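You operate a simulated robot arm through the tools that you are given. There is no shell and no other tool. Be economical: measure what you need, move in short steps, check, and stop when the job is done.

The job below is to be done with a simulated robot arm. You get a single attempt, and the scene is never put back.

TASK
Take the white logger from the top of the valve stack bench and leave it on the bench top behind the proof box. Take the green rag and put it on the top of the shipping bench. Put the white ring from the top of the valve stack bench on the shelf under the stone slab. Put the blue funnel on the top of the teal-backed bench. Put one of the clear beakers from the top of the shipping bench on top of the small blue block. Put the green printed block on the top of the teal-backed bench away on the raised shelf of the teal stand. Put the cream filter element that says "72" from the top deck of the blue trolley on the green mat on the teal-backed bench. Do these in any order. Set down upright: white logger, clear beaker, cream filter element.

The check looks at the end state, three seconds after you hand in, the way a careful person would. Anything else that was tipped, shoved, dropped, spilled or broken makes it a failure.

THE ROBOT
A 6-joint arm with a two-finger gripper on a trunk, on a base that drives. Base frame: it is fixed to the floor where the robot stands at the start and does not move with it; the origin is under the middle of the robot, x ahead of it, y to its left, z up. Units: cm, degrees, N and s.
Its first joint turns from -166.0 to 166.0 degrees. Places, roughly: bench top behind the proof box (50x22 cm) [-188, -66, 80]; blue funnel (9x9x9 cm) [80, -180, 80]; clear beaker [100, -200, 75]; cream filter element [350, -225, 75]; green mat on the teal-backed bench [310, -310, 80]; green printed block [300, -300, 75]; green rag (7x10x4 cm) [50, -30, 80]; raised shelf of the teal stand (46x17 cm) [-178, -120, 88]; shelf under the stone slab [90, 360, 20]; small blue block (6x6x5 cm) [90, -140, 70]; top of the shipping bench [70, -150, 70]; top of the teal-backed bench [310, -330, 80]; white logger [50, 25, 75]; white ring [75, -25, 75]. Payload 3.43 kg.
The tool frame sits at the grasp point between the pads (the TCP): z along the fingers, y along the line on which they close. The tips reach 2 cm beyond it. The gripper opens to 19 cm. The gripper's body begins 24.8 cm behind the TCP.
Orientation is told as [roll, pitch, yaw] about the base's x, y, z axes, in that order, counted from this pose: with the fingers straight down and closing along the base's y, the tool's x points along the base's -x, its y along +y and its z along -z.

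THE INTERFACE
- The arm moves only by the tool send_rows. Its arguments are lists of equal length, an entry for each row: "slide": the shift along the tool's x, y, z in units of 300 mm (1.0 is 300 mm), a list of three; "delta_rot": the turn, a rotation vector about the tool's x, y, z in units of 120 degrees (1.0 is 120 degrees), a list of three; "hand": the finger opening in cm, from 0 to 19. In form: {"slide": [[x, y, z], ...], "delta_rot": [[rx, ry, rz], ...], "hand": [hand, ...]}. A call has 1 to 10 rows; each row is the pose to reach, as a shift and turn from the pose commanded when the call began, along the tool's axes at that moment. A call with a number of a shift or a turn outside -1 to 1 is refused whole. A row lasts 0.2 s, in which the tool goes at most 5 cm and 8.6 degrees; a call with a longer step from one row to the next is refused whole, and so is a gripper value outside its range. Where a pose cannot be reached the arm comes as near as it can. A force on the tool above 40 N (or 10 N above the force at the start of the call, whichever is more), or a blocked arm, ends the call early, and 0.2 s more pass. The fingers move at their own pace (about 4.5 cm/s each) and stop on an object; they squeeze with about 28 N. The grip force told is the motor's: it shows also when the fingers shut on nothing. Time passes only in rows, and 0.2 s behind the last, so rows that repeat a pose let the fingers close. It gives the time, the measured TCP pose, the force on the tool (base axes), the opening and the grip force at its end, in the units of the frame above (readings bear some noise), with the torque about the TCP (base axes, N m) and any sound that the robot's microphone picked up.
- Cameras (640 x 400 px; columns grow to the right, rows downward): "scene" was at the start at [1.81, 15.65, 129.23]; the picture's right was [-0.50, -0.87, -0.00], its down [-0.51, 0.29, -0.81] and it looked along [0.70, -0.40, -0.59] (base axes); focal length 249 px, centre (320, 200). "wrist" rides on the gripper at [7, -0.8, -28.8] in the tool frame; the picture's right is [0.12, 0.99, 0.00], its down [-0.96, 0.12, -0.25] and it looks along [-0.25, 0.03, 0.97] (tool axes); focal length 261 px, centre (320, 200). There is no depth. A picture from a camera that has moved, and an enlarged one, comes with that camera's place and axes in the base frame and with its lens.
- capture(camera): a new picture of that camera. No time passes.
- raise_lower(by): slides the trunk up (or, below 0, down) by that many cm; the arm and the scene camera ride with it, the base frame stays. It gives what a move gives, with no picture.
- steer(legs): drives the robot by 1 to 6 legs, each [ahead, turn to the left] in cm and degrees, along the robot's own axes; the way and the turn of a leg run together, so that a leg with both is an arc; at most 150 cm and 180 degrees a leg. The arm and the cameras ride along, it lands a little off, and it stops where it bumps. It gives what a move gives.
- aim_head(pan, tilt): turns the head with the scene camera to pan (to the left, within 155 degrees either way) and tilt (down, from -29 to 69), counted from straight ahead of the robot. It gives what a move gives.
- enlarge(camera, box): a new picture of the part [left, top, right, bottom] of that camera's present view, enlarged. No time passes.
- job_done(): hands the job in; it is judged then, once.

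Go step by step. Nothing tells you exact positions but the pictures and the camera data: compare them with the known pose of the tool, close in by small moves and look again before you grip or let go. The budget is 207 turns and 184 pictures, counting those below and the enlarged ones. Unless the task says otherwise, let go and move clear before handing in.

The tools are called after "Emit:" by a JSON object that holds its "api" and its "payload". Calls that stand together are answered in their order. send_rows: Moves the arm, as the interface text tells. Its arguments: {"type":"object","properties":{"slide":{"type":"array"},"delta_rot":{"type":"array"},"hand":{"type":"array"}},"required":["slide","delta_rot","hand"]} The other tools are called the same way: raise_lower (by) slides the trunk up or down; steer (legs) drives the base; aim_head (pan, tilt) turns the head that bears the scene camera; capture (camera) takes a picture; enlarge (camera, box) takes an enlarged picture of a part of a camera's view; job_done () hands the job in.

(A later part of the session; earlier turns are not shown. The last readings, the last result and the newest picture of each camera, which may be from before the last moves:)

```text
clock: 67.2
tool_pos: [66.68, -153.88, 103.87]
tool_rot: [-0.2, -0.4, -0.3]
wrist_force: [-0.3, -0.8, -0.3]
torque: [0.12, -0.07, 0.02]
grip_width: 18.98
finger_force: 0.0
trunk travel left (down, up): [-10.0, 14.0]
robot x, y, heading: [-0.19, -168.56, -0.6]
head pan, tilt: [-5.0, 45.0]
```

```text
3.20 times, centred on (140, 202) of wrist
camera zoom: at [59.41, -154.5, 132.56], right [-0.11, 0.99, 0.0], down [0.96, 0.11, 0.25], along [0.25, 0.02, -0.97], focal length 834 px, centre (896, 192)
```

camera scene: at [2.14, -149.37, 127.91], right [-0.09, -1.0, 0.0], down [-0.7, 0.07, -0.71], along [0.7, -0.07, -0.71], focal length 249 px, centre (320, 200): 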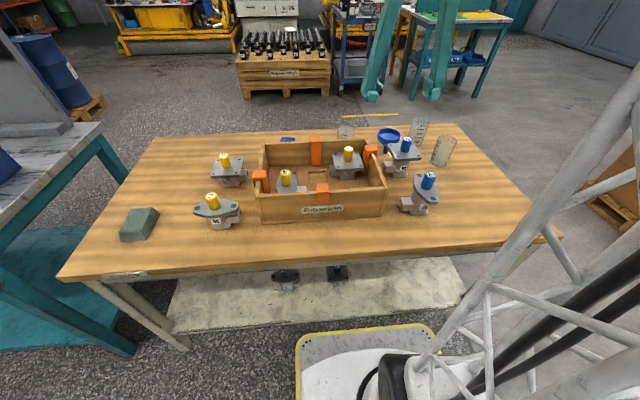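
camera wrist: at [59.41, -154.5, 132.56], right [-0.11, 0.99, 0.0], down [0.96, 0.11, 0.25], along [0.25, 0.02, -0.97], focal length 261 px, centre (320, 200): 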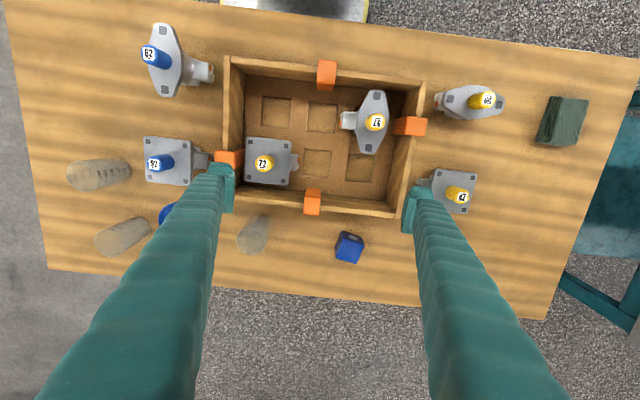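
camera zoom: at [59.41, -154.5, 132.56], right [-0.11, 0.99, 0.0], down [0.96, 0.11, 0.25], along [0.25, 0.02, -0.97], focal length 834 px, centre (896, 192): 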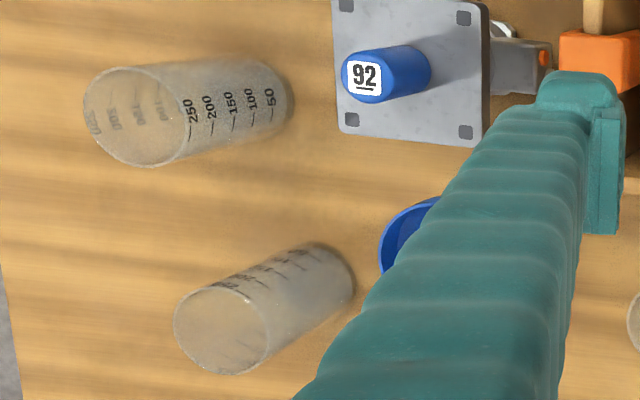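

Beaker A stands at about [82, -166.8] (12 cm tall) and the blue block top is at about [85, -145, 77]. I move above the beaker and start down.

Emit:
{"api": "send_rows", "payload": {"slide": [[-0.12, -0.1, 0], [-0.24, -0.2, 0], [-0.36, -0.3, 0], [-0.46, -0.39, 0], [-0.513, -0.43, 0], [-0.513, -0.43, 0.12], [-0.513, -0.43, 0.24]], "delta_rot": [[0, 0, 0], [0, 0, 0], [0, 0, 0], [0, 0, 0], [0, 0, 0], [0, 0, 0], [0, 0, 0]], "hand": [15, 12, 10, 10, 10, 10, 10]}}

Emit:
{"api": "capture", "payload": {"camera": "wrist"}}

Emit:
{"api": "enlarge", "payload": {"camera": "scene", "box": [240, 50, 480, 200]}}

```text
clock: 68.8
tool_pos: [82.13, -166.78, 96.66]
tool_rot: [-0.2, -0.5, -0.4]
wrist_force: [0.2, 0.0, 0.4]
torque: [0.03, -0.04, 0.01]
grip_width: 9.98
finger_force: 0.1
trunk travel left (down, up): [-10.0, 14.0]
robot x, y, heading: [-0.57, -168.69, -0.6]
head pan, tilt: [-5.0, 45.0]
```

```text
146 pictures are left
camera wrist: at [74.79, -167.33, 125.31], right [-0.11, 0.99, 0.0], down [0.96, 0.11, 0.25], along [0.25, 0.02, -0.97], focal length 261 px, centre (320, 200)
```

wrist: 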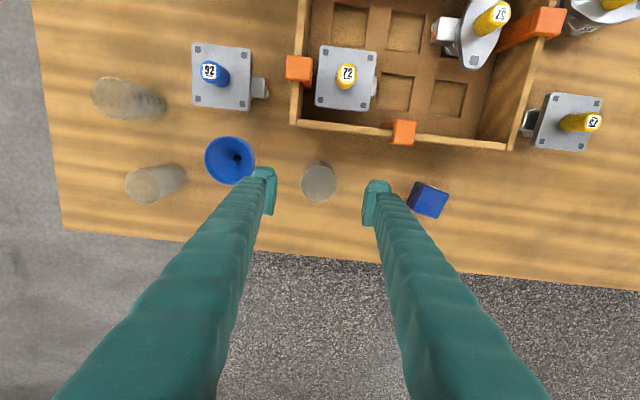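

```text
2.67 times, centred on (360, 125) of scene
camera zoom: at [2.14, -149.37, 127.91], right [-0.1, -1.0, 0.0], down [-0.7, 0.07, -0.71], along [0.7, -0.07, -0.71], focal length 664 px, centre (213, 400)
```

zoom: 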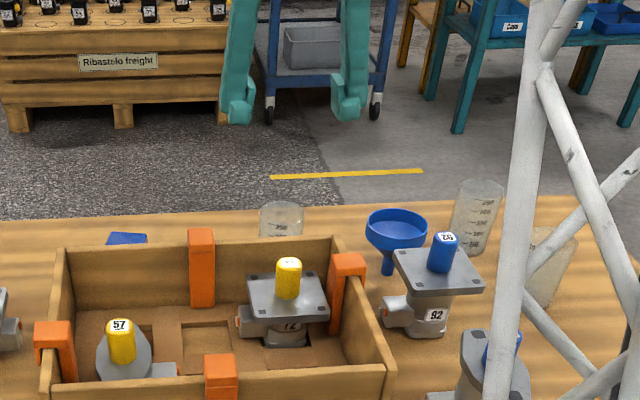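

The beaker is centred between the fingers, clear of the funnel. I go down to z 79, close gently and lift.

Emit:
{"api": "send_rows", "payload": {"slide": [[-0.01, 0, 0.12], [-0.01, 0, 0.24], [-0.01, 0, 0.36], [-0.01, 0, 0.48], [-0.01, 0, 0.56], [-0.01, 0, 0.58]], "delta_rot": [[0, 0, 0], [0, 0, 0], [0, 0, 0], [0, 0, 0], [0, 0, 0], [0, 0, 0]], "hand": [10, 10, 10, 10, 10, 10]}}

Emit:
{"api": "capture", "payload": {"camera": "wrist"}}

Emit:
{"api": "send_rows", "payload": {"slide": [[0, 0, 0], [0, 0, 0], [0, 0, 0], [0, 0, 0], [0, 0, 0], [0, 0, 0]], "delta_rot": [[0, 0, 0], [0, 0, 0], [0, 0, 0], [0, 0, 0], [0, 0, 0], [0, 0, 0]], "hand": [8, 7, 6, 5, 4, 4]}}

Emit:
{"api": "capture", "payload": {"camera": "wrist"}}

```text
clock: 70.2
tool_pos: [82.52, -166.76, 79.28]
tool_rot: [-0.3, -0.4, -0.3]
wrist_force: [1.1, -0.1, 0.0]
torque: [0.03, -0.02, 0.02]
grip_width: 10.0
finger_force: 0.0
trunk travel left (down, up): [-10.0, 14.0]
robot x, y, heading: [-0.13, -168.62, -0.3]
head pan, tilt: [-5.0, 45.0]
```

```text
144 pictures are left
camera wrist: at [75.26, -167.35, 107.96], right [-0.11, 0.99, 0.0], down [0.96, 0.11, 0.25], along [0.25, 0.02, -0.97], focal length 261 px, centre (320, 200)
```

wrist: 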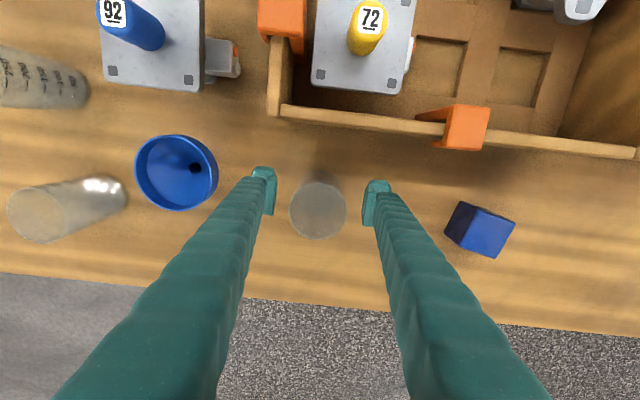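

```text
clock: 71.6
tool_pos: [82.7, -166.69, 79.36]
tool_rot: [-0.2, -0.4, -0.3]
wrist_force: [-0.4, 0.0, 0.2]
torque: [0.05, -0.02, -0.01]
grip_width: 6.07
finger_force: 28.4
trunk travel left (down, up): [-10.0, 14.0]
robot x, y, heading: [-0.51, -168.5, -0.3]
head pan, tilt: [-5.0, 45.0]
```

```text
143 pictures are left
camera wrist: at [75.26, -167.35, 107.99], right [-0.11, 0.99, 0.0], down [0.96, 0.11, 0.25], along [0.25, 0.02, -0.97], focal length 261 px, centre (320, 200)
```

wrist: 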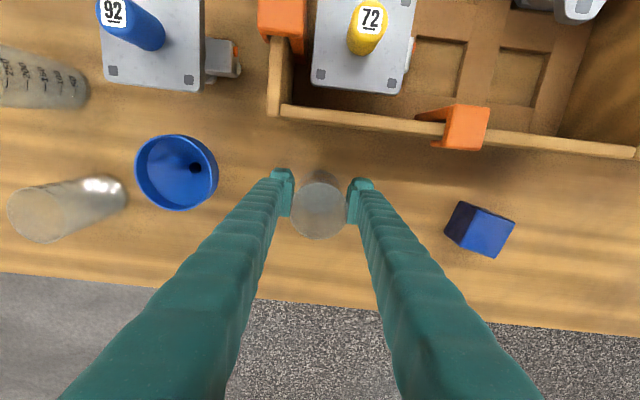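

The beaker is gripped; the block top centre is at about [85.1, -145.4]. I lift and move over it.

Emit:
{"api": "send_rows", "payload": {"slide": [[0, 0, -0.12], [0, 0, -0.26], [0, 0, -0.4], [0, 0, -0.43], [-0.02, 0.15, -0.43], [-0.04, 0.3, -0.43], [-0.06, 0.44, -0.43], [-0.08, 0.58, -0.43], [-0.083, 0.71, -0.43]], "delta_rot": [[0, 0, 0], [0, 0, 0], [0, 0, 0], [0, 0, 0], [0, 0, 0], [0, 0, 0], [0, 0, 0], [0, 0, 0], [0, 0, 0]], "hand": [4, 4, 4, 4, 4, 4, 4, 4, 4]}}

Emit:
{"api": "capture", "payload": {"camera": "wrist"}}

Emit:
{"api": "enlarge", "payload": {"camera": "scene", "box": [200, 50, 440, 200]}}

```text
clock: 73.6
tool_pos: [84.91, -145.32, 92.16]
tool_rot: [-0.3, -0.3, -0.5]
wrist_force: [0.8, 0.0, -0.8]
torque: [0.15, -0.05, -0.02]
grip_width: 6.04
finger_force: 27.6
trunk travel left (down, up): [-10.0, 14.0]
robot x, y, heading: [-0.28, -168.46, -0.4]
head pan, tilt: [-5.0, 45.0]
```

```text
142 pictures are left
camera wrist: at [77.63, -145.98, 120.85], right [-0.11, 0.99, 0.0], down [0.96, 0.11, 0.25], along [0.25, 0.02, -0.97], focal length 261 px, centre (320, 200)
```

wrist: 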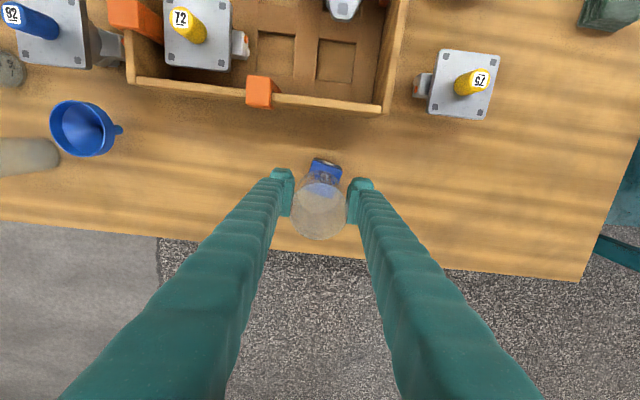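

```text
2.67 times, centred on (320, 125) of scene
camera zoom: at [2.13, -149.39, 127.91], right [-0.1, -1.0, 0.0], down [-0.7, 0.07, -0.71], along [0.7, -0.07, -0.71], focal length 664 px, centre (320, 400)
```

zoom: 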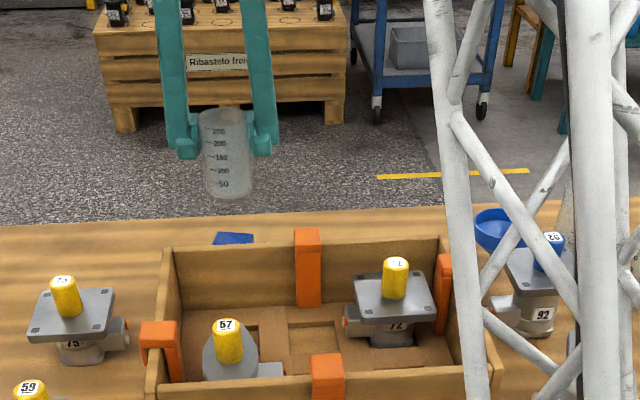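

Emit:
{"api": "enlarge", "payload": {"camera": "wrist", "box": [270, 140, 370, 250]}}

```text
3.64 times, centred on (320, 195) of wrist
camera zoom: at [77.63, -145.98, 120.85], right [-0.11, 0.99, 0.0], down [0.96, 0.11, 0.25], along [0.25, 0.02, -0.97], focal length 948 px, centre (320, 218)
```

zoom: 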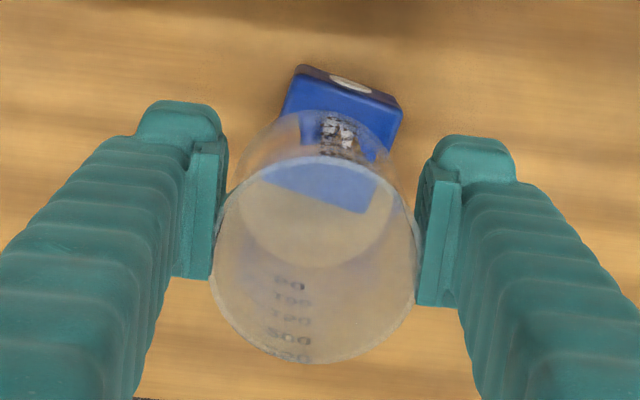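

Block and beaker are nearly aligned. I nudge it +0.4, +0.3 and lower slowly to contact.

Emit:
{"api": "send_rows", "payload": {"slide": [[-0.012, 0.01, 0.08], [-0.012, 0.01, 0.16], [-0.012, 0.01, 0.21], [-0.012, 0.01, 0.225], [-0.012, 0.01, 0.235]], "delta_rot": [[0, 0, 0], [0, 0, 0], [0, 0, 0], [0, 0, 0], [0, 0, 0]], "hand": [4, 4, 4, 4, 4]}}

Emit:
{"api": "enlarge", "payload": {"camera": "wrist", "box": [270, 140, 370, 250]}}

Emit:
{"api": "enlarge", "payload": {"camera": "scene", "box": [230, 80, 350, 155]}}

```text
clock: 74.8
tool_pos: [85.47, -145.15, 85.25]
tool_rot: [-0.2, -0.4, -0.3]
wrist_force: [0.6, -0.8, -0.6]
torque: [0.01, 0.0, -0.01]
grip_width: 6.02
finger_force: 28.4
trunk travel left (down, up): [-10.0, 14.0]
robot x, y, heading: [-0.51, -168.42, -0.5]
head pan, tilt: [-5.0, 45.0]
```

```text
3.64 times, centred on (320, 195) of wrist
camera zoom: at [78.09, -145.73, 113.77], right [-0.11, 0.99, 0.0], down [0.96, 0.11, 0.25], along [0.25, 0.02, -0.97], focal length 948 px, centre (320, 218)
```

zoom: 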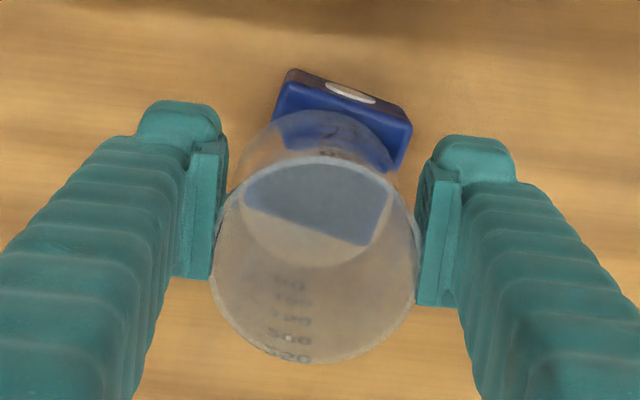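

```text
5.33 times, centred on (290, 118) of scene
camera zoom: at [2.14, -149.36, 127.9], right [-0.09, -1.0, 0.0], down [-0.7, 0.07, -0.71], along [0.7, -0.07, -0.71], focal length 1328 px, centre (480, 640)
```

zoom: 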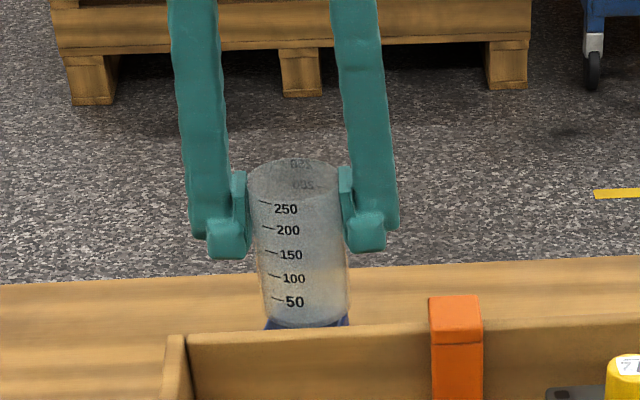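

The beaker sits roughly 0.7 cm too far out. I correct, lower to contact and look.

Emit:
{"api": "send_rows", "payload": {"slide": [[0.023, 0, 0], [0.023, 0, 0.01], [0.023, 0, 0.02], [0.023, 0, 0.028], [0.023, 0, 0.036]], "delta_rot": [[0, 0, 0], [0, 0, 0], [0, 0, 0], [0, 0, 0], [0, 0, 0]], "hand": [4, 4, 4, 4, 4]}}

Emit:
{"api": "enlarge", "payload": {"camera": "wrist", "box": [270, 140, 370, 250]}}

Emit:
{"api": "enlarge", "payload": {"camera": "scene", "box": [230, 80, 350, 155]}}

```text
clock: 76.0
tool_pos: [84.77, -145.34, 84.31]
tool_rot: [-0.1, -0.4, -0.4]
wrist_force: [-2.0, -2.5, 22.0]
torque: [0.18, -0.11, -0.16]
grip_width: 6.06
finger_force: 27.3
trunk travel left (down, up): [-10.0, 14.0]
robot x, y, heading: [-0.33, -168.97, -0.6]
head pan, tilt: [-5.0, 45.0]
```

```text
3.64 times, centred on (320, 195) of wrist
camera zoom: at [77.39, -145.82, 112.91], right [-0.11, 0.99, 0.0], down [0.96, 0.11, 0.26], along [0.26, 0.02, -0.97], focal length 948 px, centre (320, 218)
```

zoom: 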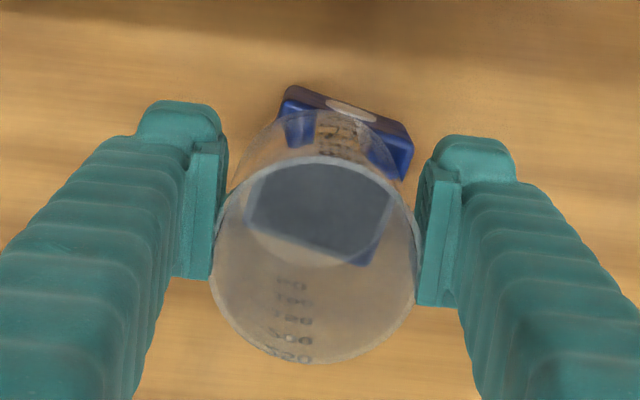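

```text
5.33 times, centred on (290, 118) of scene
camera zoom: at [2.07, -149.39, 127.96], right [-0.1, -1.0, 0.0], down [-0.7, 0.07, -0.71], along [0.7, -0.07, -0.71], focal length 1328 px, centre (480, 640)
```

zoom: 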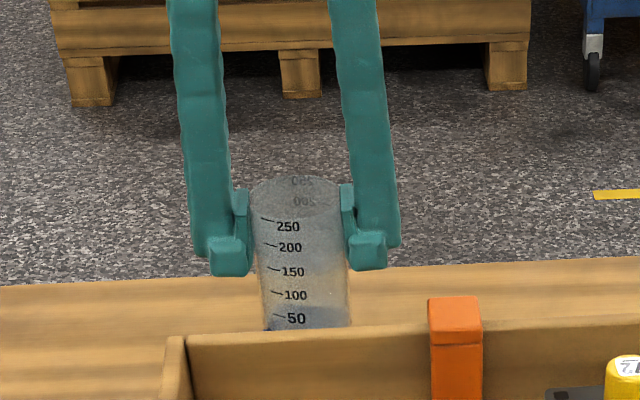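

Contact with the block, well centred. I release and rise straight up.

Emit:
{"api": "send_rows", "payload": {"slide": [[0, 0, -0.005], [0, 0, -0.005], [0, 0, -0.005], [0, 0, -0.005], [0, 0, -0.005], [0, 0, -0.1], [0, 0, -0.25], [0, 0, -0.4], [0, 0, -0.55], [0, 0, -0.66]], "delta_rot": [[0, 0, 0], [0, 0, 0], [0, 0, 0], [0, 0, 0], [0, 0, 0], [0, 0, 0], [0, 0, 0], [0, 0, 0], [0, 0, 0], [0, 0, 0]], "hand": [6.5, 7, 8, 9, 10, 10, 10, 10, 10, 10]}}

Emit:
{"api": "capture", "payload": {"camera": "wrist"}}

Emit:
{"api": "enlarge", "payload": {"camera": "scene", "box": [230, 80, 350, 155]}}

```text
clock: 78.2
tool_pos: [84.75, -145.27, 103.94]
tool_rot: [-0.3, -0.4, -0.3]
wrist_force: [-0.8, 0.8, -0.2]
torque: [0.0, 0.05, -0.02]
grip_width: 9.99
finger_force: 0.1
trunk travel left (down, up): [-10.0, 14.0]
robot x, y, heading: [-0.46, -168.66, -0.3]
head pan, tilt: [-5.0, 45.0]
```

```text
135 pictures are left
camera wrist: at [77.43, -145.8, 132.55], right [-0.11, 0.99, 0.0], down [0.96, 0.11, 0.25], along [0.25, 0.02, -0.97], focal length 261 px, centre (320, 200)
```

wrist: 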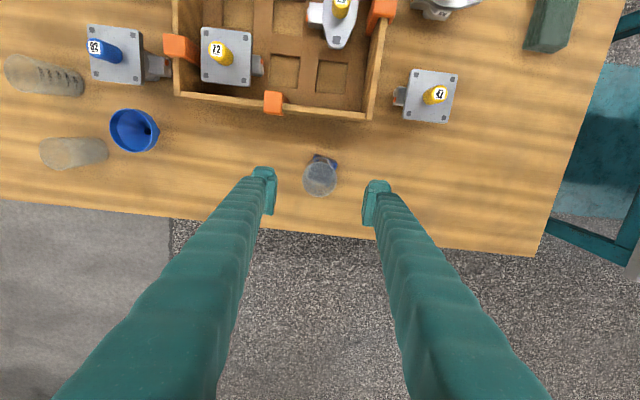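

```text
5.33 times, centred on (290, 118) of scene
camera zoom: at [2.15, -149.36, 127.9], right [-0.09, -1.0, 0.0], down [-0.7, 0.07, -0.71], along [0.7, -0.07, -0.71], focal length 1328 px, centre (480, 640)
```

zoom: 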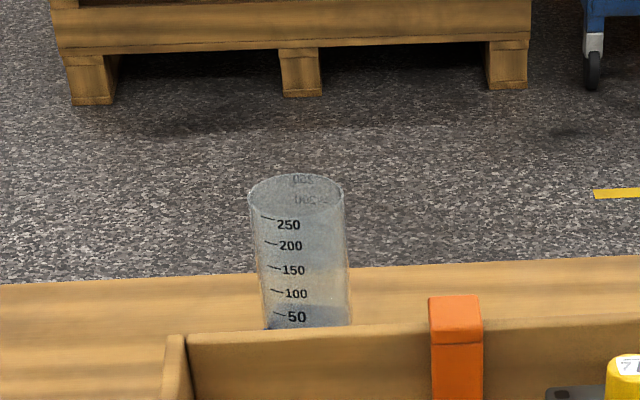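

The beaker stands on the blue block. Next is the funnel, so I move towards [82, -183] and look closely.

Emit:
{"api": "send_rows", "payload": {"slide": [[0, -0.15, 0], [0, -0.3, 0], [0.02, -0.45, 0], [0.04, -0.6, 0], [0.06, -0.75, 0], [0.07, -0.9, 0], [0.08, -1.0, 0]], "delta_rot": [[0, 0, 0], [0, 0, 0], [0, 0, 0], [0, 0, 0], [0, 0, 0], [0, 0, 0], [0, 0, 0]], "hand": [12, 14, 14, 14, 14, 14, 14]}}

Emit:
{"api": "capture", "payload": {"camera": "wrist"}}

Emit:
{"api": "enlarge", "payload": {"camera": "wrist", "box": [220, 100, 400, 215]}}

Emit:
{"api": "enlarge", "payload": {"camera": "scene", "box": [340, 100, 470, 210]}}

```text
clock: 79.8
tool_pos: [81.9, -175.15, 103.97]
tool_rot: [-0.2, -0.4, -0.3]
wrist_force: [-0.3, 0.2, 0.4]
torque: [-0.14, 0.05, -0.01]
grip_width: 14.0
finger_force: 0.1
trunk travel left (down, up): [-10.0, 14.0]
robot x, y, heading: [-0.54, -168.67, -0.4]
head pan, tilt: [-5.0, 45.0]
```

```text
133 pictures are left
camera wrist: at [74.65, -175.76, 132.63], right [-0.11, 0.99, 0.0], down [0.96, 0.11, 0.25], along [0.25, 0.02, -0.97], focal length 261 px, centre (320, 200)
```

wrist: 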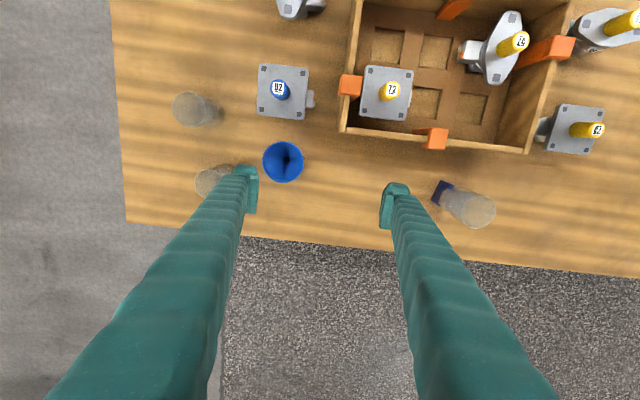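

```text
3.48 times, centred on (310, 158) of wrist
camera zoom: at [74.65, -175.76, 132.63], right [-0.11, 0.99, 0.0], down [0.96, 0.11, 0.25], along [0.25, 0.02, -0.97], focal length 907 px, centre (355, 348)
```

zoom: 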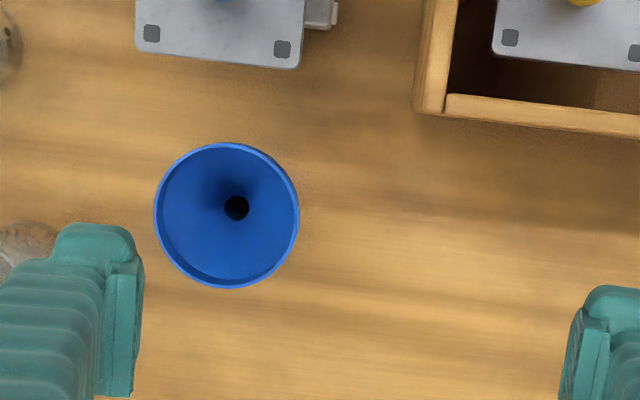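

```text
3.64 times, centred on (405, 155) of scene
camera zoom: at [2.14, -149.35, 127.9], right [-0.09, -1.0, 0.0], down [-0.7, 0.07, -0.71], along [0.7, -0.07, -0.71], focal length 906 px, centre (11, 364)
```

zoom: 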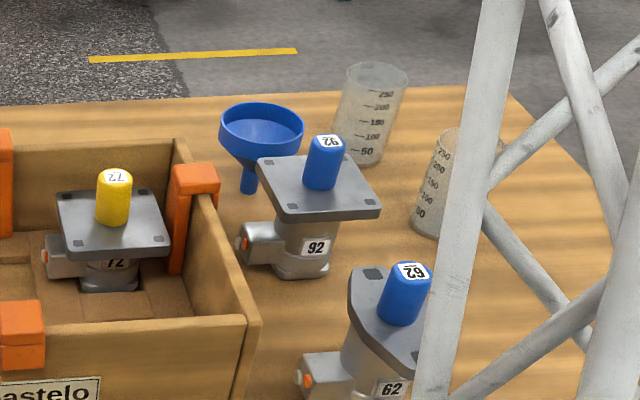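

The funnel rim centre is at about [81.1, -182.8], diameter about 8.4. I position above it.

Emit:
{"api": "send_rows", "payload": {"slide": [[0.01, -0.1, 0], [0.02, -0.2, 0.05], [0.027, -0.255, 0.15], [0.027, -0.255, 0.28], [0.027, -0.255, 0.4], [0.027, -0.255, 0.4]], "delta_rot": [[0, 0, 0], [0, 0, 0], [0, 0, 0], [0, 0, 0], [0, 0, 0], [0, 0, 0]], "hand": [12, 12, 12, 12, 12, 12]}}

Emit:
{"api": "capture", "payload": {"camera": "wrist"}}

```text
clock: 81.2
tool_pos: [81.22, -183.11, 91.96]
tool_rot: [-0.2, -0.4, -0.3]
wrist_force: [0.2, 0.7, 0.5]
torque: [0.04, 0.0, -0.01]
grip_width: 12.02
finger_force: 0.0
trunk travel left (down, up): [-10.0, 14.0]
robot x, y, heading: [-0.22, -168.67, -0.4]
head pan, tilt: [-5.0, 45.0]
```

```text
130 pictures are left
camera wrist: at [73.96, -183.57, 120.71], right [-0.11, 0.99, 0.0], down [0.96, 0.11, 0.25], along [0.25, 0.02, -0.97], focal length 261 px, centre (320, 200)
```

wrist: 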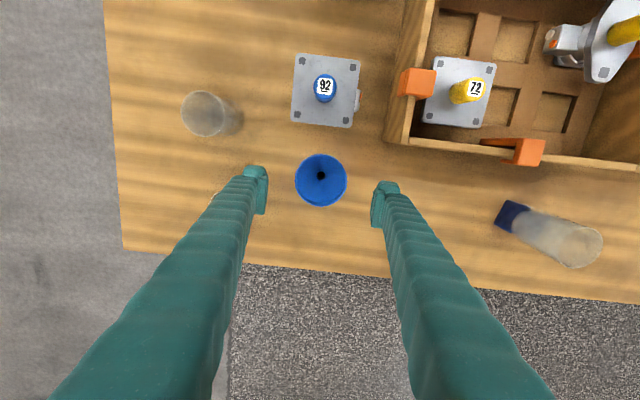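

Centred. I go down to z 80 and close on the rim.

Emit:
{"api": "send_rows", "payload": {"slide": [[0.005, 0, 0.12], [0.005, 0, 0.24], [0.005, 0, 0.34], [0.005, 0, 0.4], [0.005, 0, 0.4], [0.005, 0, 0.4], [0.005, 0, 0.4], [0.005, 0, 0.4], [0.005, 0, 0.4], [0.005, 0, 0.4]], "delta_rot": [[0, 0, 0], [0, 0, 0], [0, 0, 0], [0, 0, 0], [0, 0, 0], [0, 0, 0], [0, 0, 0], [0, 0, 0], [0, 0, 0], [0, 0, 0]], "hand": [12, 12, 12, 12, 10, 9, 8, 7, 7, 7]}}

Emit:
{"api": "capture", "payload": {"camera": "wrist"}}

Emit:
{"api": "enlarge", "payload": {"camera": "scene", "box": [340, 80, 470, 190]}}

```text
clock: 83.4
tool_pos: [81.29, -182.84, 80.01]
tool_rot: [-0.3, -0.4, -0.3]
wrist_force: [0.6, 0.2, -0.7]
torque: [0.03, 0.0, -0.01]
grip_width: 8.19
finger_force: 27.5
trunk travel left (down, up): [-10.0, 14.0]
robot x, y, heading: [0.1, -168.73, -0.6]
head pan, tilt: [-5.0, 45.0]
```

```text
129 pictures are left
camera wrist: at [73.89, -183.42, 108.61], right [-0.11, 0.99, 0.0], down [0.96, 0.11, 0.25], along [0.25, 0.02, -0.97], focal length 261 px, centre (320, 200)
```

wrist: 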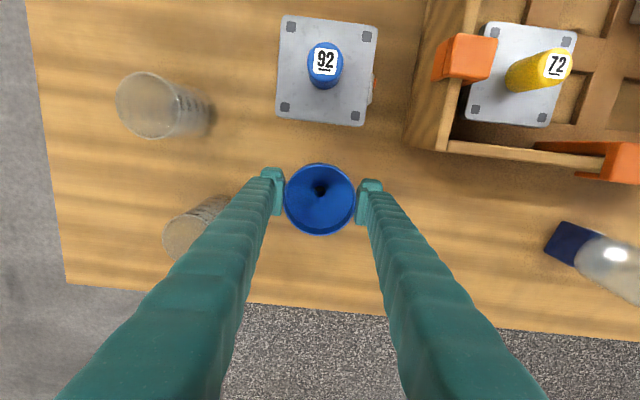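

```text
3.64 times, centred on (405, 135) of scene
camera zoom: at [2.14, -149.38, 127.91], right [-0.09, -1.0, 0.0], down [-0.7, 0.07, -0.71], along [0.7, -0.07, -0.71], focal length 906 px, centre (11, 436)
```

zoom: 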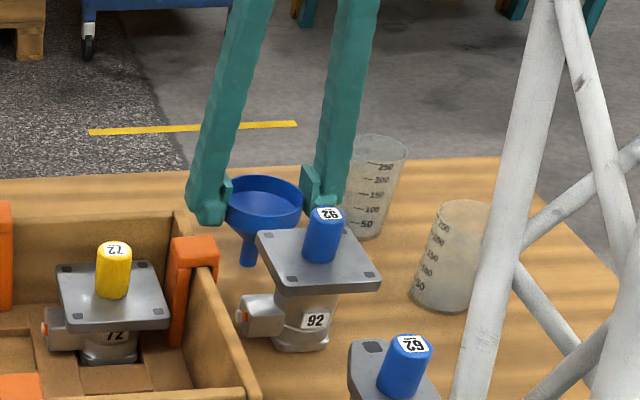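

The funnel is held by its rim. I lift it, retract, then back off and take a look along the route to the teal-backed bench.

Emit:
{"api": "send_rows", "payload": {"slide": [[0, 0, -0.08], [0, 0, -0.2], [0, 0, -0.34], [0, 0, -0.48], [0, 0, -0.62], [0, 0, -0.76], [0, 0, -0.86], [0.16, 0, -0.86], [0.32, 0, -0.86], [0.48, 0, -0.86]], "delta_rot": [[0, 0, 0], [0, 0, 0], [0, 0, 0], [0, 0, 0], [0, 0, 0], [0, 0, 0], [0, 0, 0], [0, 0, 0], [0, 0, 0], [0, 0, 0]], "hand": [7, 7, 7, 7, 7, 7, 7, 7, 7, 7]}}

Emit:
{"api": "capture", "payload": {"camera": "wrist"}}

Emit:
{"api": "steer", "payload": {"legs": [[-35, 0], [0, -90], [75, 0], [0, 75]]}}

Emit:
{"api": "aim_head", "payload": {"pan": 0, "tilt": 20}}

Emit:
{"api": "capture", "payload": {"camera": "scene"}}

```text
clock: 85.6
tool_pos: [66.48, -182.71, 105.58]
tool_rot: [-0.2, -0.2, -0.3]
wrist_force: [-0.8, -0.1, -1.6]
torque: [0.03, 0.23, 0.0]
grip_width: 8.2
finger_force: 28.0
trunk travel left (down, up): [-10.0, 14.0]
robot x, y, heading: [-0.3, -168.72, -0.3]
head pan, tilt: [-5.0, 45.0]
```

```text
127 pictures are left
camera wrist: at [59.17, -183.33, 134.2], right [-0.11, 0.99, 0.0], down [0.96, 0.11, 0.25], along [0.25, 0.02, -0.97], focal length 261 px, centre (320, 200)
```

wrist: 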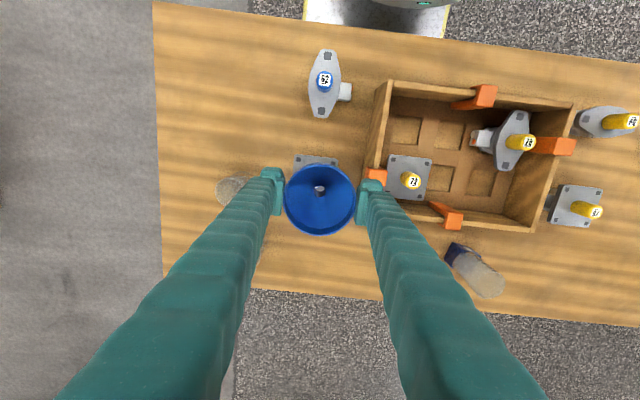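

```text
clock: 98.9
tool_pos: [26.06, -274.3, 105.62]
tool_rot: [-0.2, -0.3, -15.2]
wrist_force: [0.3, -1.4, -0.2]
torque: [-0.02, -0.02, 0.02]
grip_width: 8.17
finger_force: 28.7
trunk travel left (down, up): [-10.0, 14.0]
robot x, y, heading: [-35.12, -243.32, -15.6]
head pan, tilt: [-5.0, 45.0]
```

```text
clock: 99.8
tool_pos: [26.03, -274.35, 105.63]
tool_rot: [-0.2, -0.4, -15.2]
wrist_force: [0.9, 0.1, 0.3]
torque: [0.01, 0.0, 0.02]
grip_width: 8.16
finger_force: 28.0
trunk travel left (down, up): [-10.0, 14.0]
robot x, y, heading: [-34.93, -243.52, -15.3]
head pan, tilt: [0.0, 20.0]
```

```text
126 pictures are left
camera scene: at [-26.21, -225.14, 131.77], right [-0.27, -0.96, 0.0], down [-0.33, 0.09, -0.94], along [0.91, -0.25, -0.34], focal length 249 px, centre (320, 200)
```

scene: 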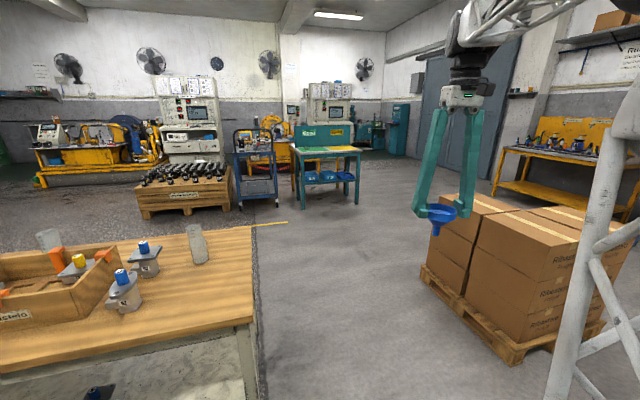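

The teal-backed bench is ahead at about [305, -325], and the way between the shipping bench and the cartons is clear. I drive to about (195, -313) and face it.

Emit:
{"api": "steer", "payload": {"legs": [[0, -1.5], [140, 0], [100, 0], [0, 17]]}}

Emit:
{"api": "aim_head", "payload": {"pan": 0, "tilt": 28}}

Emit:
{"api": "capture", "payload": {"camera": "scene"}}

Emit:
{"api": "capture", "payload": {"camera": "wrist"}}

```text
clock: 113.0
tool_pos: [262.7, -324.82, 105.57]
tool_rot: [-0.1, -0.4, 0.8]
wrist_force: [-0.4, -0.1, -0.8]
torque: [0.03, -0.01, 0.01]
grip_width: 8.13
finger_force: 27.6
trunk travel left (down, up): [-10.0, 14.0]
robot x, y, heading: [195.72, -312.45, 1.0]
head pan, tilt: [0.0, 20.0]
```

```text
clock: 113.6
tool_pos: [262.6, -324.83, 105.66]
tool_rot: [-0.2, -0.4, 0.9]
wrist_force: [0.4, 0.2, -0.4]
torque: [0.02, 0.02, 0.03]
grip_width: 8.15
finger_force: 28.1
trunk travel left (down, up): [-10.0, 14.0]
robot x, y, heading: [195.57, -312.27, 0.8]
head pan, tilt: [0.0, 28.0]
```

```text
125 pictures are left
camera scene: at [198.65, -292.07, 130.49], right [0.01, -1.0, 0.0], down [-0.47, -0.01, -0.88], along [0.88, 0.01, -0.47], focal length 249 px, centre (320, 200)
```

scene: 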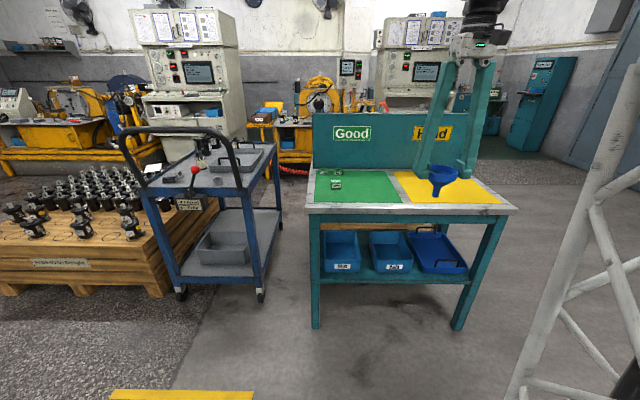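

```text
124 pictures are left
camera wrist: at [255.31, -325.5, 134.28], right [-0.13, 0.99, 0.0], down [0.96, 0.13, 0.25], along [0.25, 0.03, -0.97], focal length 261 px, centre (320, 200)
```

wrist: 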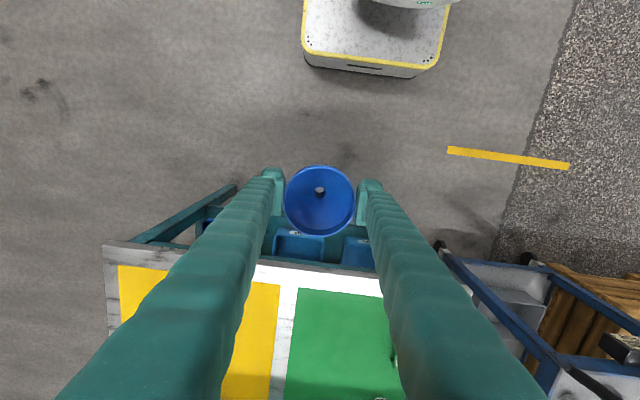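

The bench lies at x 283–328, y -286 to -370, with a green "Good" and a yellow "Hold" mat. I drive 44 cm nearer so I can set the funnel on the right part.

Emit:
{"api": "steer", "payload": {"legs": [[44, -1]]}}

Emit:
{"api": "aim_head", "payload": {"pan": -15, "tilt": 45}}

Emit:
{"api": "capture", "payload": {"camera": "scene"}}

Emit:
{"api": "capture", "payload": {"camera": "wrist"}}

```text
clock: 116.3
tool_pos: [305.71, -325.8, 105.61]
tool_rot: [-0.1, -0.4, -0.2]
wrist_force: [-0.2, 0.1, -0.1]
torque: [0.03, -0.05, 0.04]
grip_width: 8.14
finger_force: 27.7
trunk travel left (down, up): [-10.0, 14.0]
robot x, y, heading: [238.91, -312.03, -0.2]
head pan, tilt: [0.0, 28.0]
```

```text
clock: 117.1
tool_pos: [305.76, -325.83, 105.61]
tool_rot: [-0.2, -0.3, -0.2]
wrist_force: [0.3, 0.0, -0.1]
torque: [0.0, -0.03, -0.01]
grip_width: 8.13
finger_force: 28.3
trunk travel left (down, up): [-10.0, 14.0]
robot x, y, heading: [238.89, -311.9, -0.4]
head pan, tilt: [-15.0, 45.0]
```

```text
123 pictures are left
camera scene: at [241.07, -294.05, 127.91], right [-0.26, -0.96, 0.0], down [-0.68, 0.19, -0.71], along [0.68, -0.19, -0.71], focal length 249 px, centre (320, 200)
```

scene: 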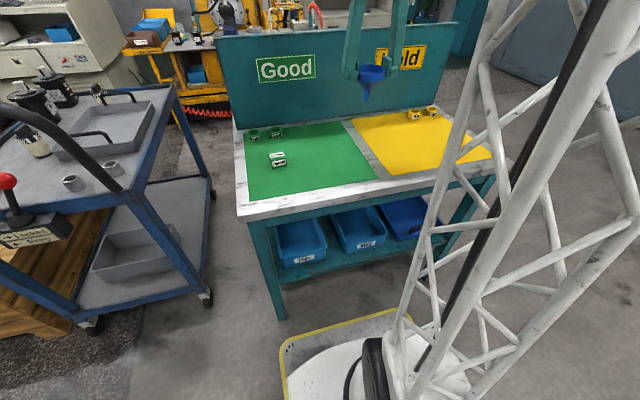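

```text
122 pictures are left
camera wrist: at [298.37, -326.42, 134.29], right [-0.12, 0.99, 0.0], down [0.96, 0.11, 0.25], along [0.25, 0.03, -0.97], focal length 261 px, centre (320, 200)
```

wrist: 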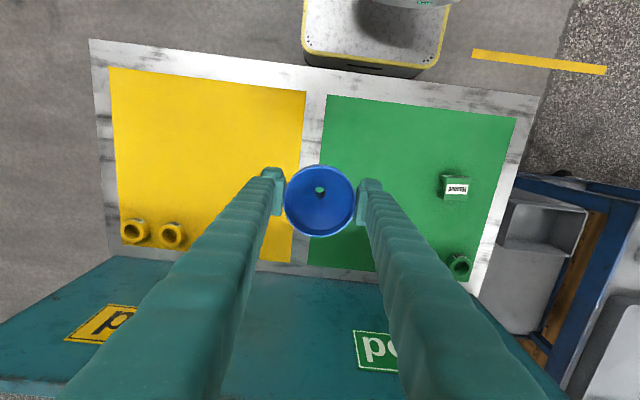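

The yellow side is free around [302, -350]. I move the funnel there and lower partway.

Emit:
{"api": "send_rows", "payload": {"slide": [[0.02, -0.14, 0], [0.04, -0.28, 0], [0.06, -0.42, 0], [0.08, -0.56, 0], [0.1, -0.7, 0], [0.125, -0.807, 0], [0.125, -0.807, 0.12], [0.125, -0.807, 0.24], [0.125, -0.807, 0.36], [0.125, -0.807, 0.42]], "delta_rot": [[0, 0, 0], [0, 0, 0], [0, 0, 0], [0, 0, 0], [0, 0, 0], [0, 0, 0], [0, 0, 0], [0, 0, 0], [0, 0, 0], [0, 0, 0]], "hand": [7, 7, 7, 7, 7, 7, 7, 7, 7, 7]}}

Emit:
{"api": "capture", "payload": {"camera": "wrist"}}

Emit:
{"api": "enlarge", "payload": {"camera": "scene", "box": [340, 40, 500, 200]}}

```text
clock: 119.3
tool_pos: [302.0, -350.04, 93.22]
tool_rot: [-0.1, -0.4, -0.3]
wrist_force: [-0.2, -0.1, -0.7]
torque: [0.02, -0.03, -0.01]
grip_width: 8.12
finger_force: 27.9
trunk travel left (down, up): [-10.0, 14.0]
robot x, y, heading: [238.5, -312.08, -0.3]
head pan, tilt: [-15.0, 45.0]
```

```text
121 pictures are left
camera wrist: at [294.55, -350.55, 121.76], right [-0.12, 0.99, 0.0], down [0.96, 0.11, 0.25], along [0.25, 0.03, -0.97], focal length 261 px, centre (320, 200)
```

wrist: 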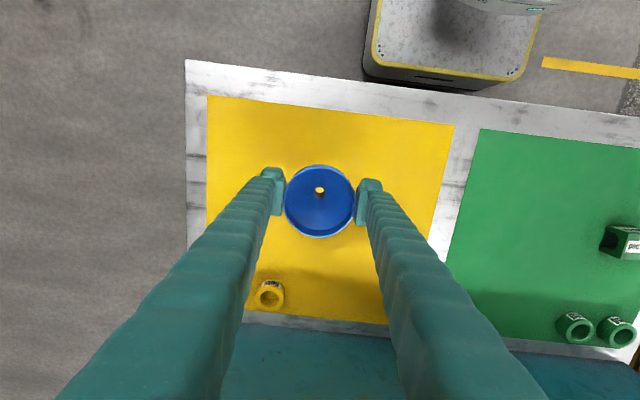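

```text
2.50 times, centred on (420, 120) of scene
camera zoom: at [241.06, -294.06, 127.91], right [-0.26, -0.96, 0.0], down [-0.68, 0.19, -0.71], along [0.68, -0.19, -0.71], focal length 622 px, centre (70, 400)
```

zoom: 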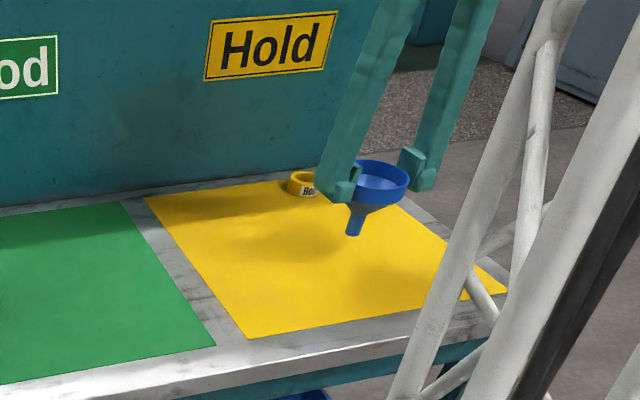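

The funnel is over the yellow mat. I lower it gently until it touches.

Emit:
{"api": "send_rows", "payload": {"slide": [[0, 0, 0.06], [0, 0, 0.12], [0, 0, 0.14], [0, 0, 0.16], [0, 0, 0.175], [0, 0, 0.19], [0, 0, 0.205], [0, 0, 0.22], [0, 0, 0.235], [0, 0, 0.25]], "delta_rot": [[0, 0, 0], [0, 0, 0], [0, 0, 0], [0, 0, 0], [0, 0, 0], [0, 0, 0], [0, 0, 0], [0, 0, 0], [0, 0, 0], [0, 0, 0]], "hand": [7, 7, 7, 7, 7, 7, 7, 7, 7, 7]}}

Emit:
{"api": "enlarge", "payload": {"camera": "scene", "box": [340, 40, 500, 200]}}

```text
clock: 121.5
tool_pos: [302.0, -350.13, 85.54]
tool_rot: [-0.3, -0.6, -0.2]
wrist_force: [-0.9, -0.2, 28.7]
torque: [0.01, -0.21, 0.02]
grip_width: 7.9
finger_force: 27.7
trunk travel left (down, up): [-10.0, 14.0]
robot x, y, heading: [239.42, -312.15, -0.2]
head pan, tilt: [-15.0, 45.0]
```

```text
2.50 times, centred on (420, 120) of scene
camera zoom: at [240.99, -294.02, 127.91], right [-0.26, -0.96, 0.0], down [-0.68, 0.19, -0.71], along [0.68, -0.19, -0.71], focal length 622 px, centre (70, 400)
```

zoom: 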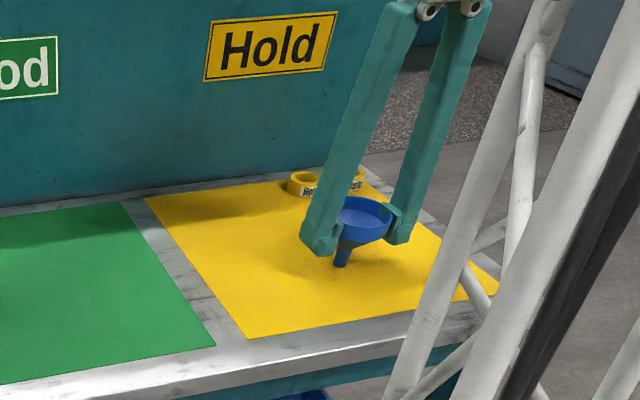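

It touches down. I ease off, open slowly and rise.

Emit:
{"api": "send_rows", "payload": {"slide": [[0, 0, -0.01], [0, 0, -0.01], [0, 0, -0.01], [0, 0, -0.01], [0, 0, -0.01], [0, 0, -0.01], [0, 0, -0.01], [0, 0, -0.1], [0, 0, -0.22], [0, 0, -0.36]], "delta_rot": [[0, 0, 0], [0, 0, 0], [0, 0, 0], [0, 0, 0], [0, 0, 0], [0, 0, 0], [0, 0, 0], [0, 0, 0], [0, 0, 0], [0, 0, 0]], "hand": [8, 8.5, 9, 9.5, 10, 11, 11.5, 11.5, 11.5, 11.5]}}

Emit:
{"api": "enlarge", "payload": {"camera": "scene", "box": [340, 40, 500, 200]}}

Emit:
{"api": "capture", "payload": {"camera": "wrist"}}

```text
clock: 123.7
tool_pos: [301.94, -350.15, 96.4]
tool_rot: [-0.2, -0.5, -0.3]
wrist_force: [-0.8, 0.2, 0.1]
torque: [0.05, 0.06, 0.02]
grip_width: 11.49
finger_force: 0.2
trunk travel left (down, up): [-10.0, 14.0]
robot x, y, heading: [239.16, -311.77, -0.3]
head pan, tilt: [-15.0, 45.0]
```

```text
2.50 times, centred on (420, 120) of scene
camera zoom: at [241.08, -294.07, 127.9], right [-0.26, -0.96, 0.0], down [-0.68, 0.19, -0.71], along [0.68, -0.19, -0.71], focal length 622 px, centre (70, 400)
```

zoom: 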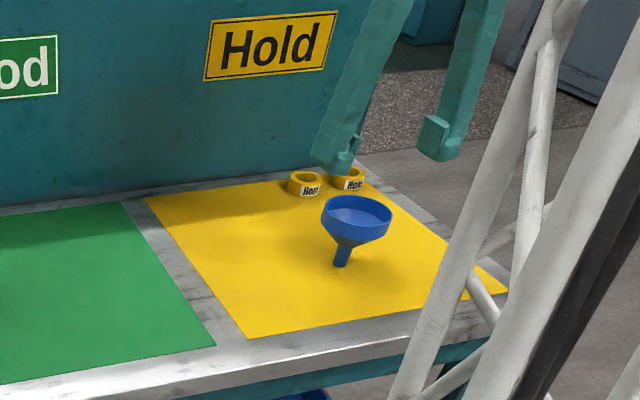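

```text
117 pictures are left
camera wrist: at [294.72, -350.77, 125.05], right [-0.12, 0.99, 0.0], down [0.96, 0.11, 0.25], along [0.25, 0.03, -0.97], focal length 261 px, centre (320, 200)
```

wrist: 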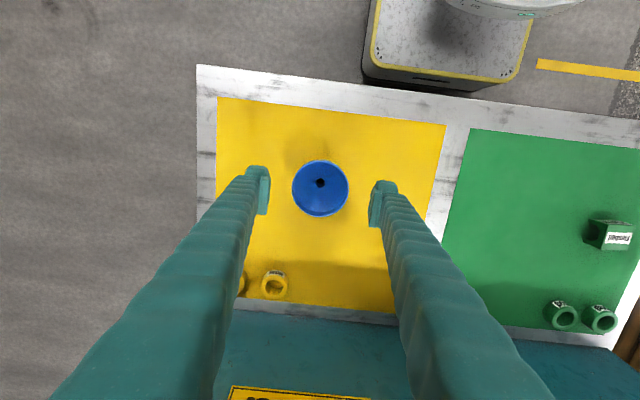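

The funnel stands well. Now I raise the arm and look at the blue trolley's top deck.

Emit:
{"api": "send_rows", "payload": {"slide": [[0, 0, -0.1], [0, 0.05, -0.25], [0, 0.18, -0.33], [0, 0.34, -0.33], [0, 0.5, -0.33], [0, 0.66, -0.33], [0, 0.82, -0.33], [0, 0.98, -0.33]], "delta_rot": [[0, 0, 0], [0, 0, 0], [0, 0, 0], [0, 0, 0], [0, 0, 0], [0, 0, 0], [0, 0, 0], [0, 0, 0]], "hand": [12, 12, 12, 12, 12, 12, 12, 12]}}

Emit:
{"api": "aim_head", "payload": {"pan": 40, "tilt": 35}}

Emit:
{"api": "capture", "payload": {"camera": "scene"}}

Emit:
{"api": "capture", "payload": {"camera": "wrist"}}

```text
clock: 125.5
tool_pos: [301.77, -320.61, 106.11]
tool_rot: [-0.2, -0.4, -0.2]
wrist_force: [0.2, -1.6, -0.7]
torque: [0.17, 0.05, -0.03]
grip_width: 12.0
finger_force: 0.1
trunk travel left (down, up): [-10.0, 14.0]
robot x, y, heading: [238.83, -312.41, -0.4]
head pan, tilt: [-15.0, 45.0]
```

```text
clock: 126.7
tool_pos: [301.91, -320.8, 106.12]
tool_rot: [-0.2, -0.4, -0.1]
wrist_force: [-0.1, -0.7, -0.4]
torque: [0.02, -0.01, 0.02]
grip_width: 12.03
finger_force: 0.1
trunk travel left (down, up): [-10.0, 14.0]
robot x, y, heading: [238.69, -312.06, -0.3]
head pan, tilt: [40.0, 35.0]
```

```text
116 pictures are left
camera scene: at [240.0, -286.28, 129.39], right [0.64, -0.77, 0.0], down [-0.44, -0.37, -0.82], along [0.63, 0.52, -0.57], focal length 249 px, centre (320, 200)
```

scene: 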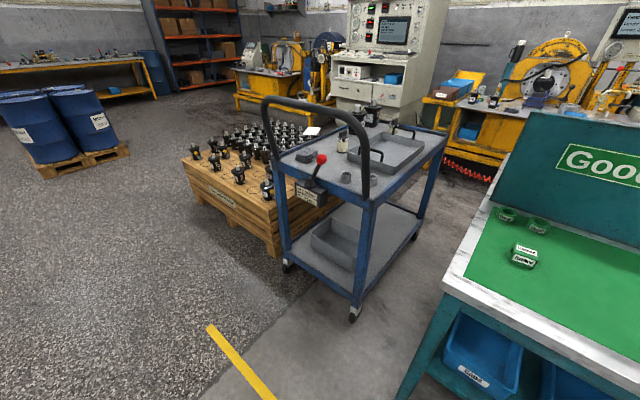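

```text
115 pictures are left
camera wrist: at [294.48, -321.33, 134.78], right [-0.12, 0.99, 0.0], down [0.96, 0.11, 0.25], along [0.25, 0.03, -0.97], focal length 261 px, centre (320, 200)
```

wrist: 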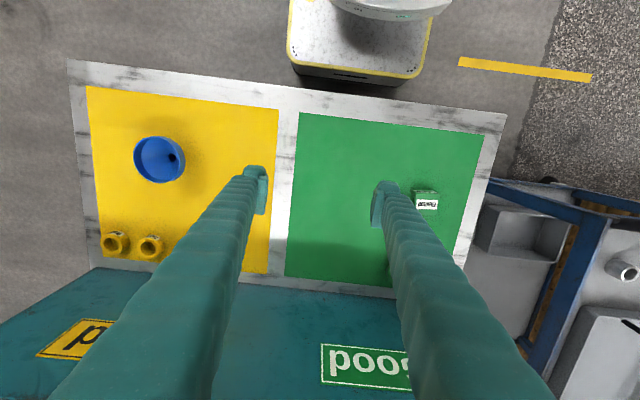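

Emit:
{"api": "enlarge", "payload": {"camera": "scene", "box": [250, 80, 460, 215]}}

```text
2.96 times, centred on (355, 148) of scene
camera zoom: at [240.0, -286.28, 129.39], right [0.64, -0.77, 0.0], down [-0.44, -0.37, -0.82], along [0.63, 0.52, -0.57], focal length 738 px, centre (216, 356)
```

zoom: 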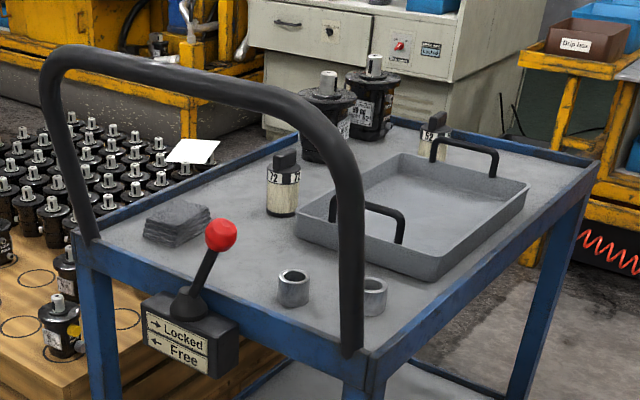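

On the trolley the front cream element seems to be "72" at about [342, -217]. I raise the tool above the trolley's handle and drive round to its handle end.

Emit:
{"api": "send_rows", "payload": {"slide": [[0, 0, -0.12], [0, 0, -0.26], [0, 0, -0.4], [0, 0, -0.54], [0, 0, -0.6]], "delta_rot": [[0, 0, 0], [0, 0, 0], [0, 0, 0], [0, 0, 0], [0, 0, 0]], "hand": [12, 12, 12, 12, 12]}}

Emit:
{"api": "steer", "payload": {"legs": [[-60, 0], [0, 90], [64, 0], [0, -90], [45, 0]]}}

Emit:
{"api": "aim_head", "payload": {"pan": 0, "tilt": 30}}

Emit:
{"api": "capture", "payload": {"camera": "scene"}}

```text
clock: 127.9
tool_pos: [301.97, -320.69, 124.02]
tool_rot: [-0.2, -0.4, -0.2]
wrist_force: [0.1, -0.1, 1.2]
torque: [-0.01, -0.01, 0.0]
grip_width: 12.01
finger_force: 0.2
trunk travel left (down, up): [-10.0, 14.0]
robot x, y, heading: [238.35, -311.63, -0.2]
head pan, tilt: [40.0, 35.0]
```

```text
clock: 145.0
tool_pos: [285.64, -254.52, 124.04]
tool_rot: [-0.2, -0.4, 1.2]
wrist_force: [0.6, 0.4, 0.0]
torque: [-0.01, -0.03, 0.02]
grip_width: 11.99
finger_force: 0.0
trunk travel left (down, up): [-10.0, 14.0]
robot x, y, heading: [222.35, -247.4, 1.4]
head pan, tilt: [40.0, 35.0]
```

```text
clock: 146.1
tool_pos: [285.62, -254.44, 124.0]
tool_rot: [-0.1, -0.4, 1.1]
wrist_force: [0.4, -0.4, 0.3]
torque: [0.0, 0.0, 0.01]
grip_width: 12.01
finger_force: 0.1
trunk travel left (down, up): [-10.0, 14.0]
robot x, y, heading: [222.42, -247.46, 1.1]
head pan, tilt: [0.0, 30.0]
```

```text
113 pictures are left
camera scene: at [225.47, -227.31, 130.17], right [0.02, -1.0, 0.0], down [-0.5, -0.01, -0.87], along [0.87, 0.02, -0.5], focal length 249 px, centre (320, 200)
```

scene: 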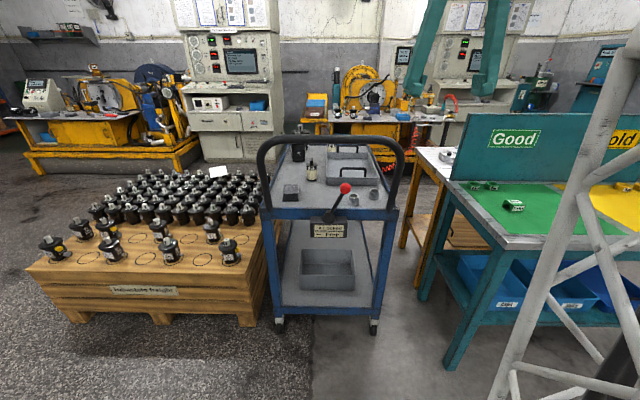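

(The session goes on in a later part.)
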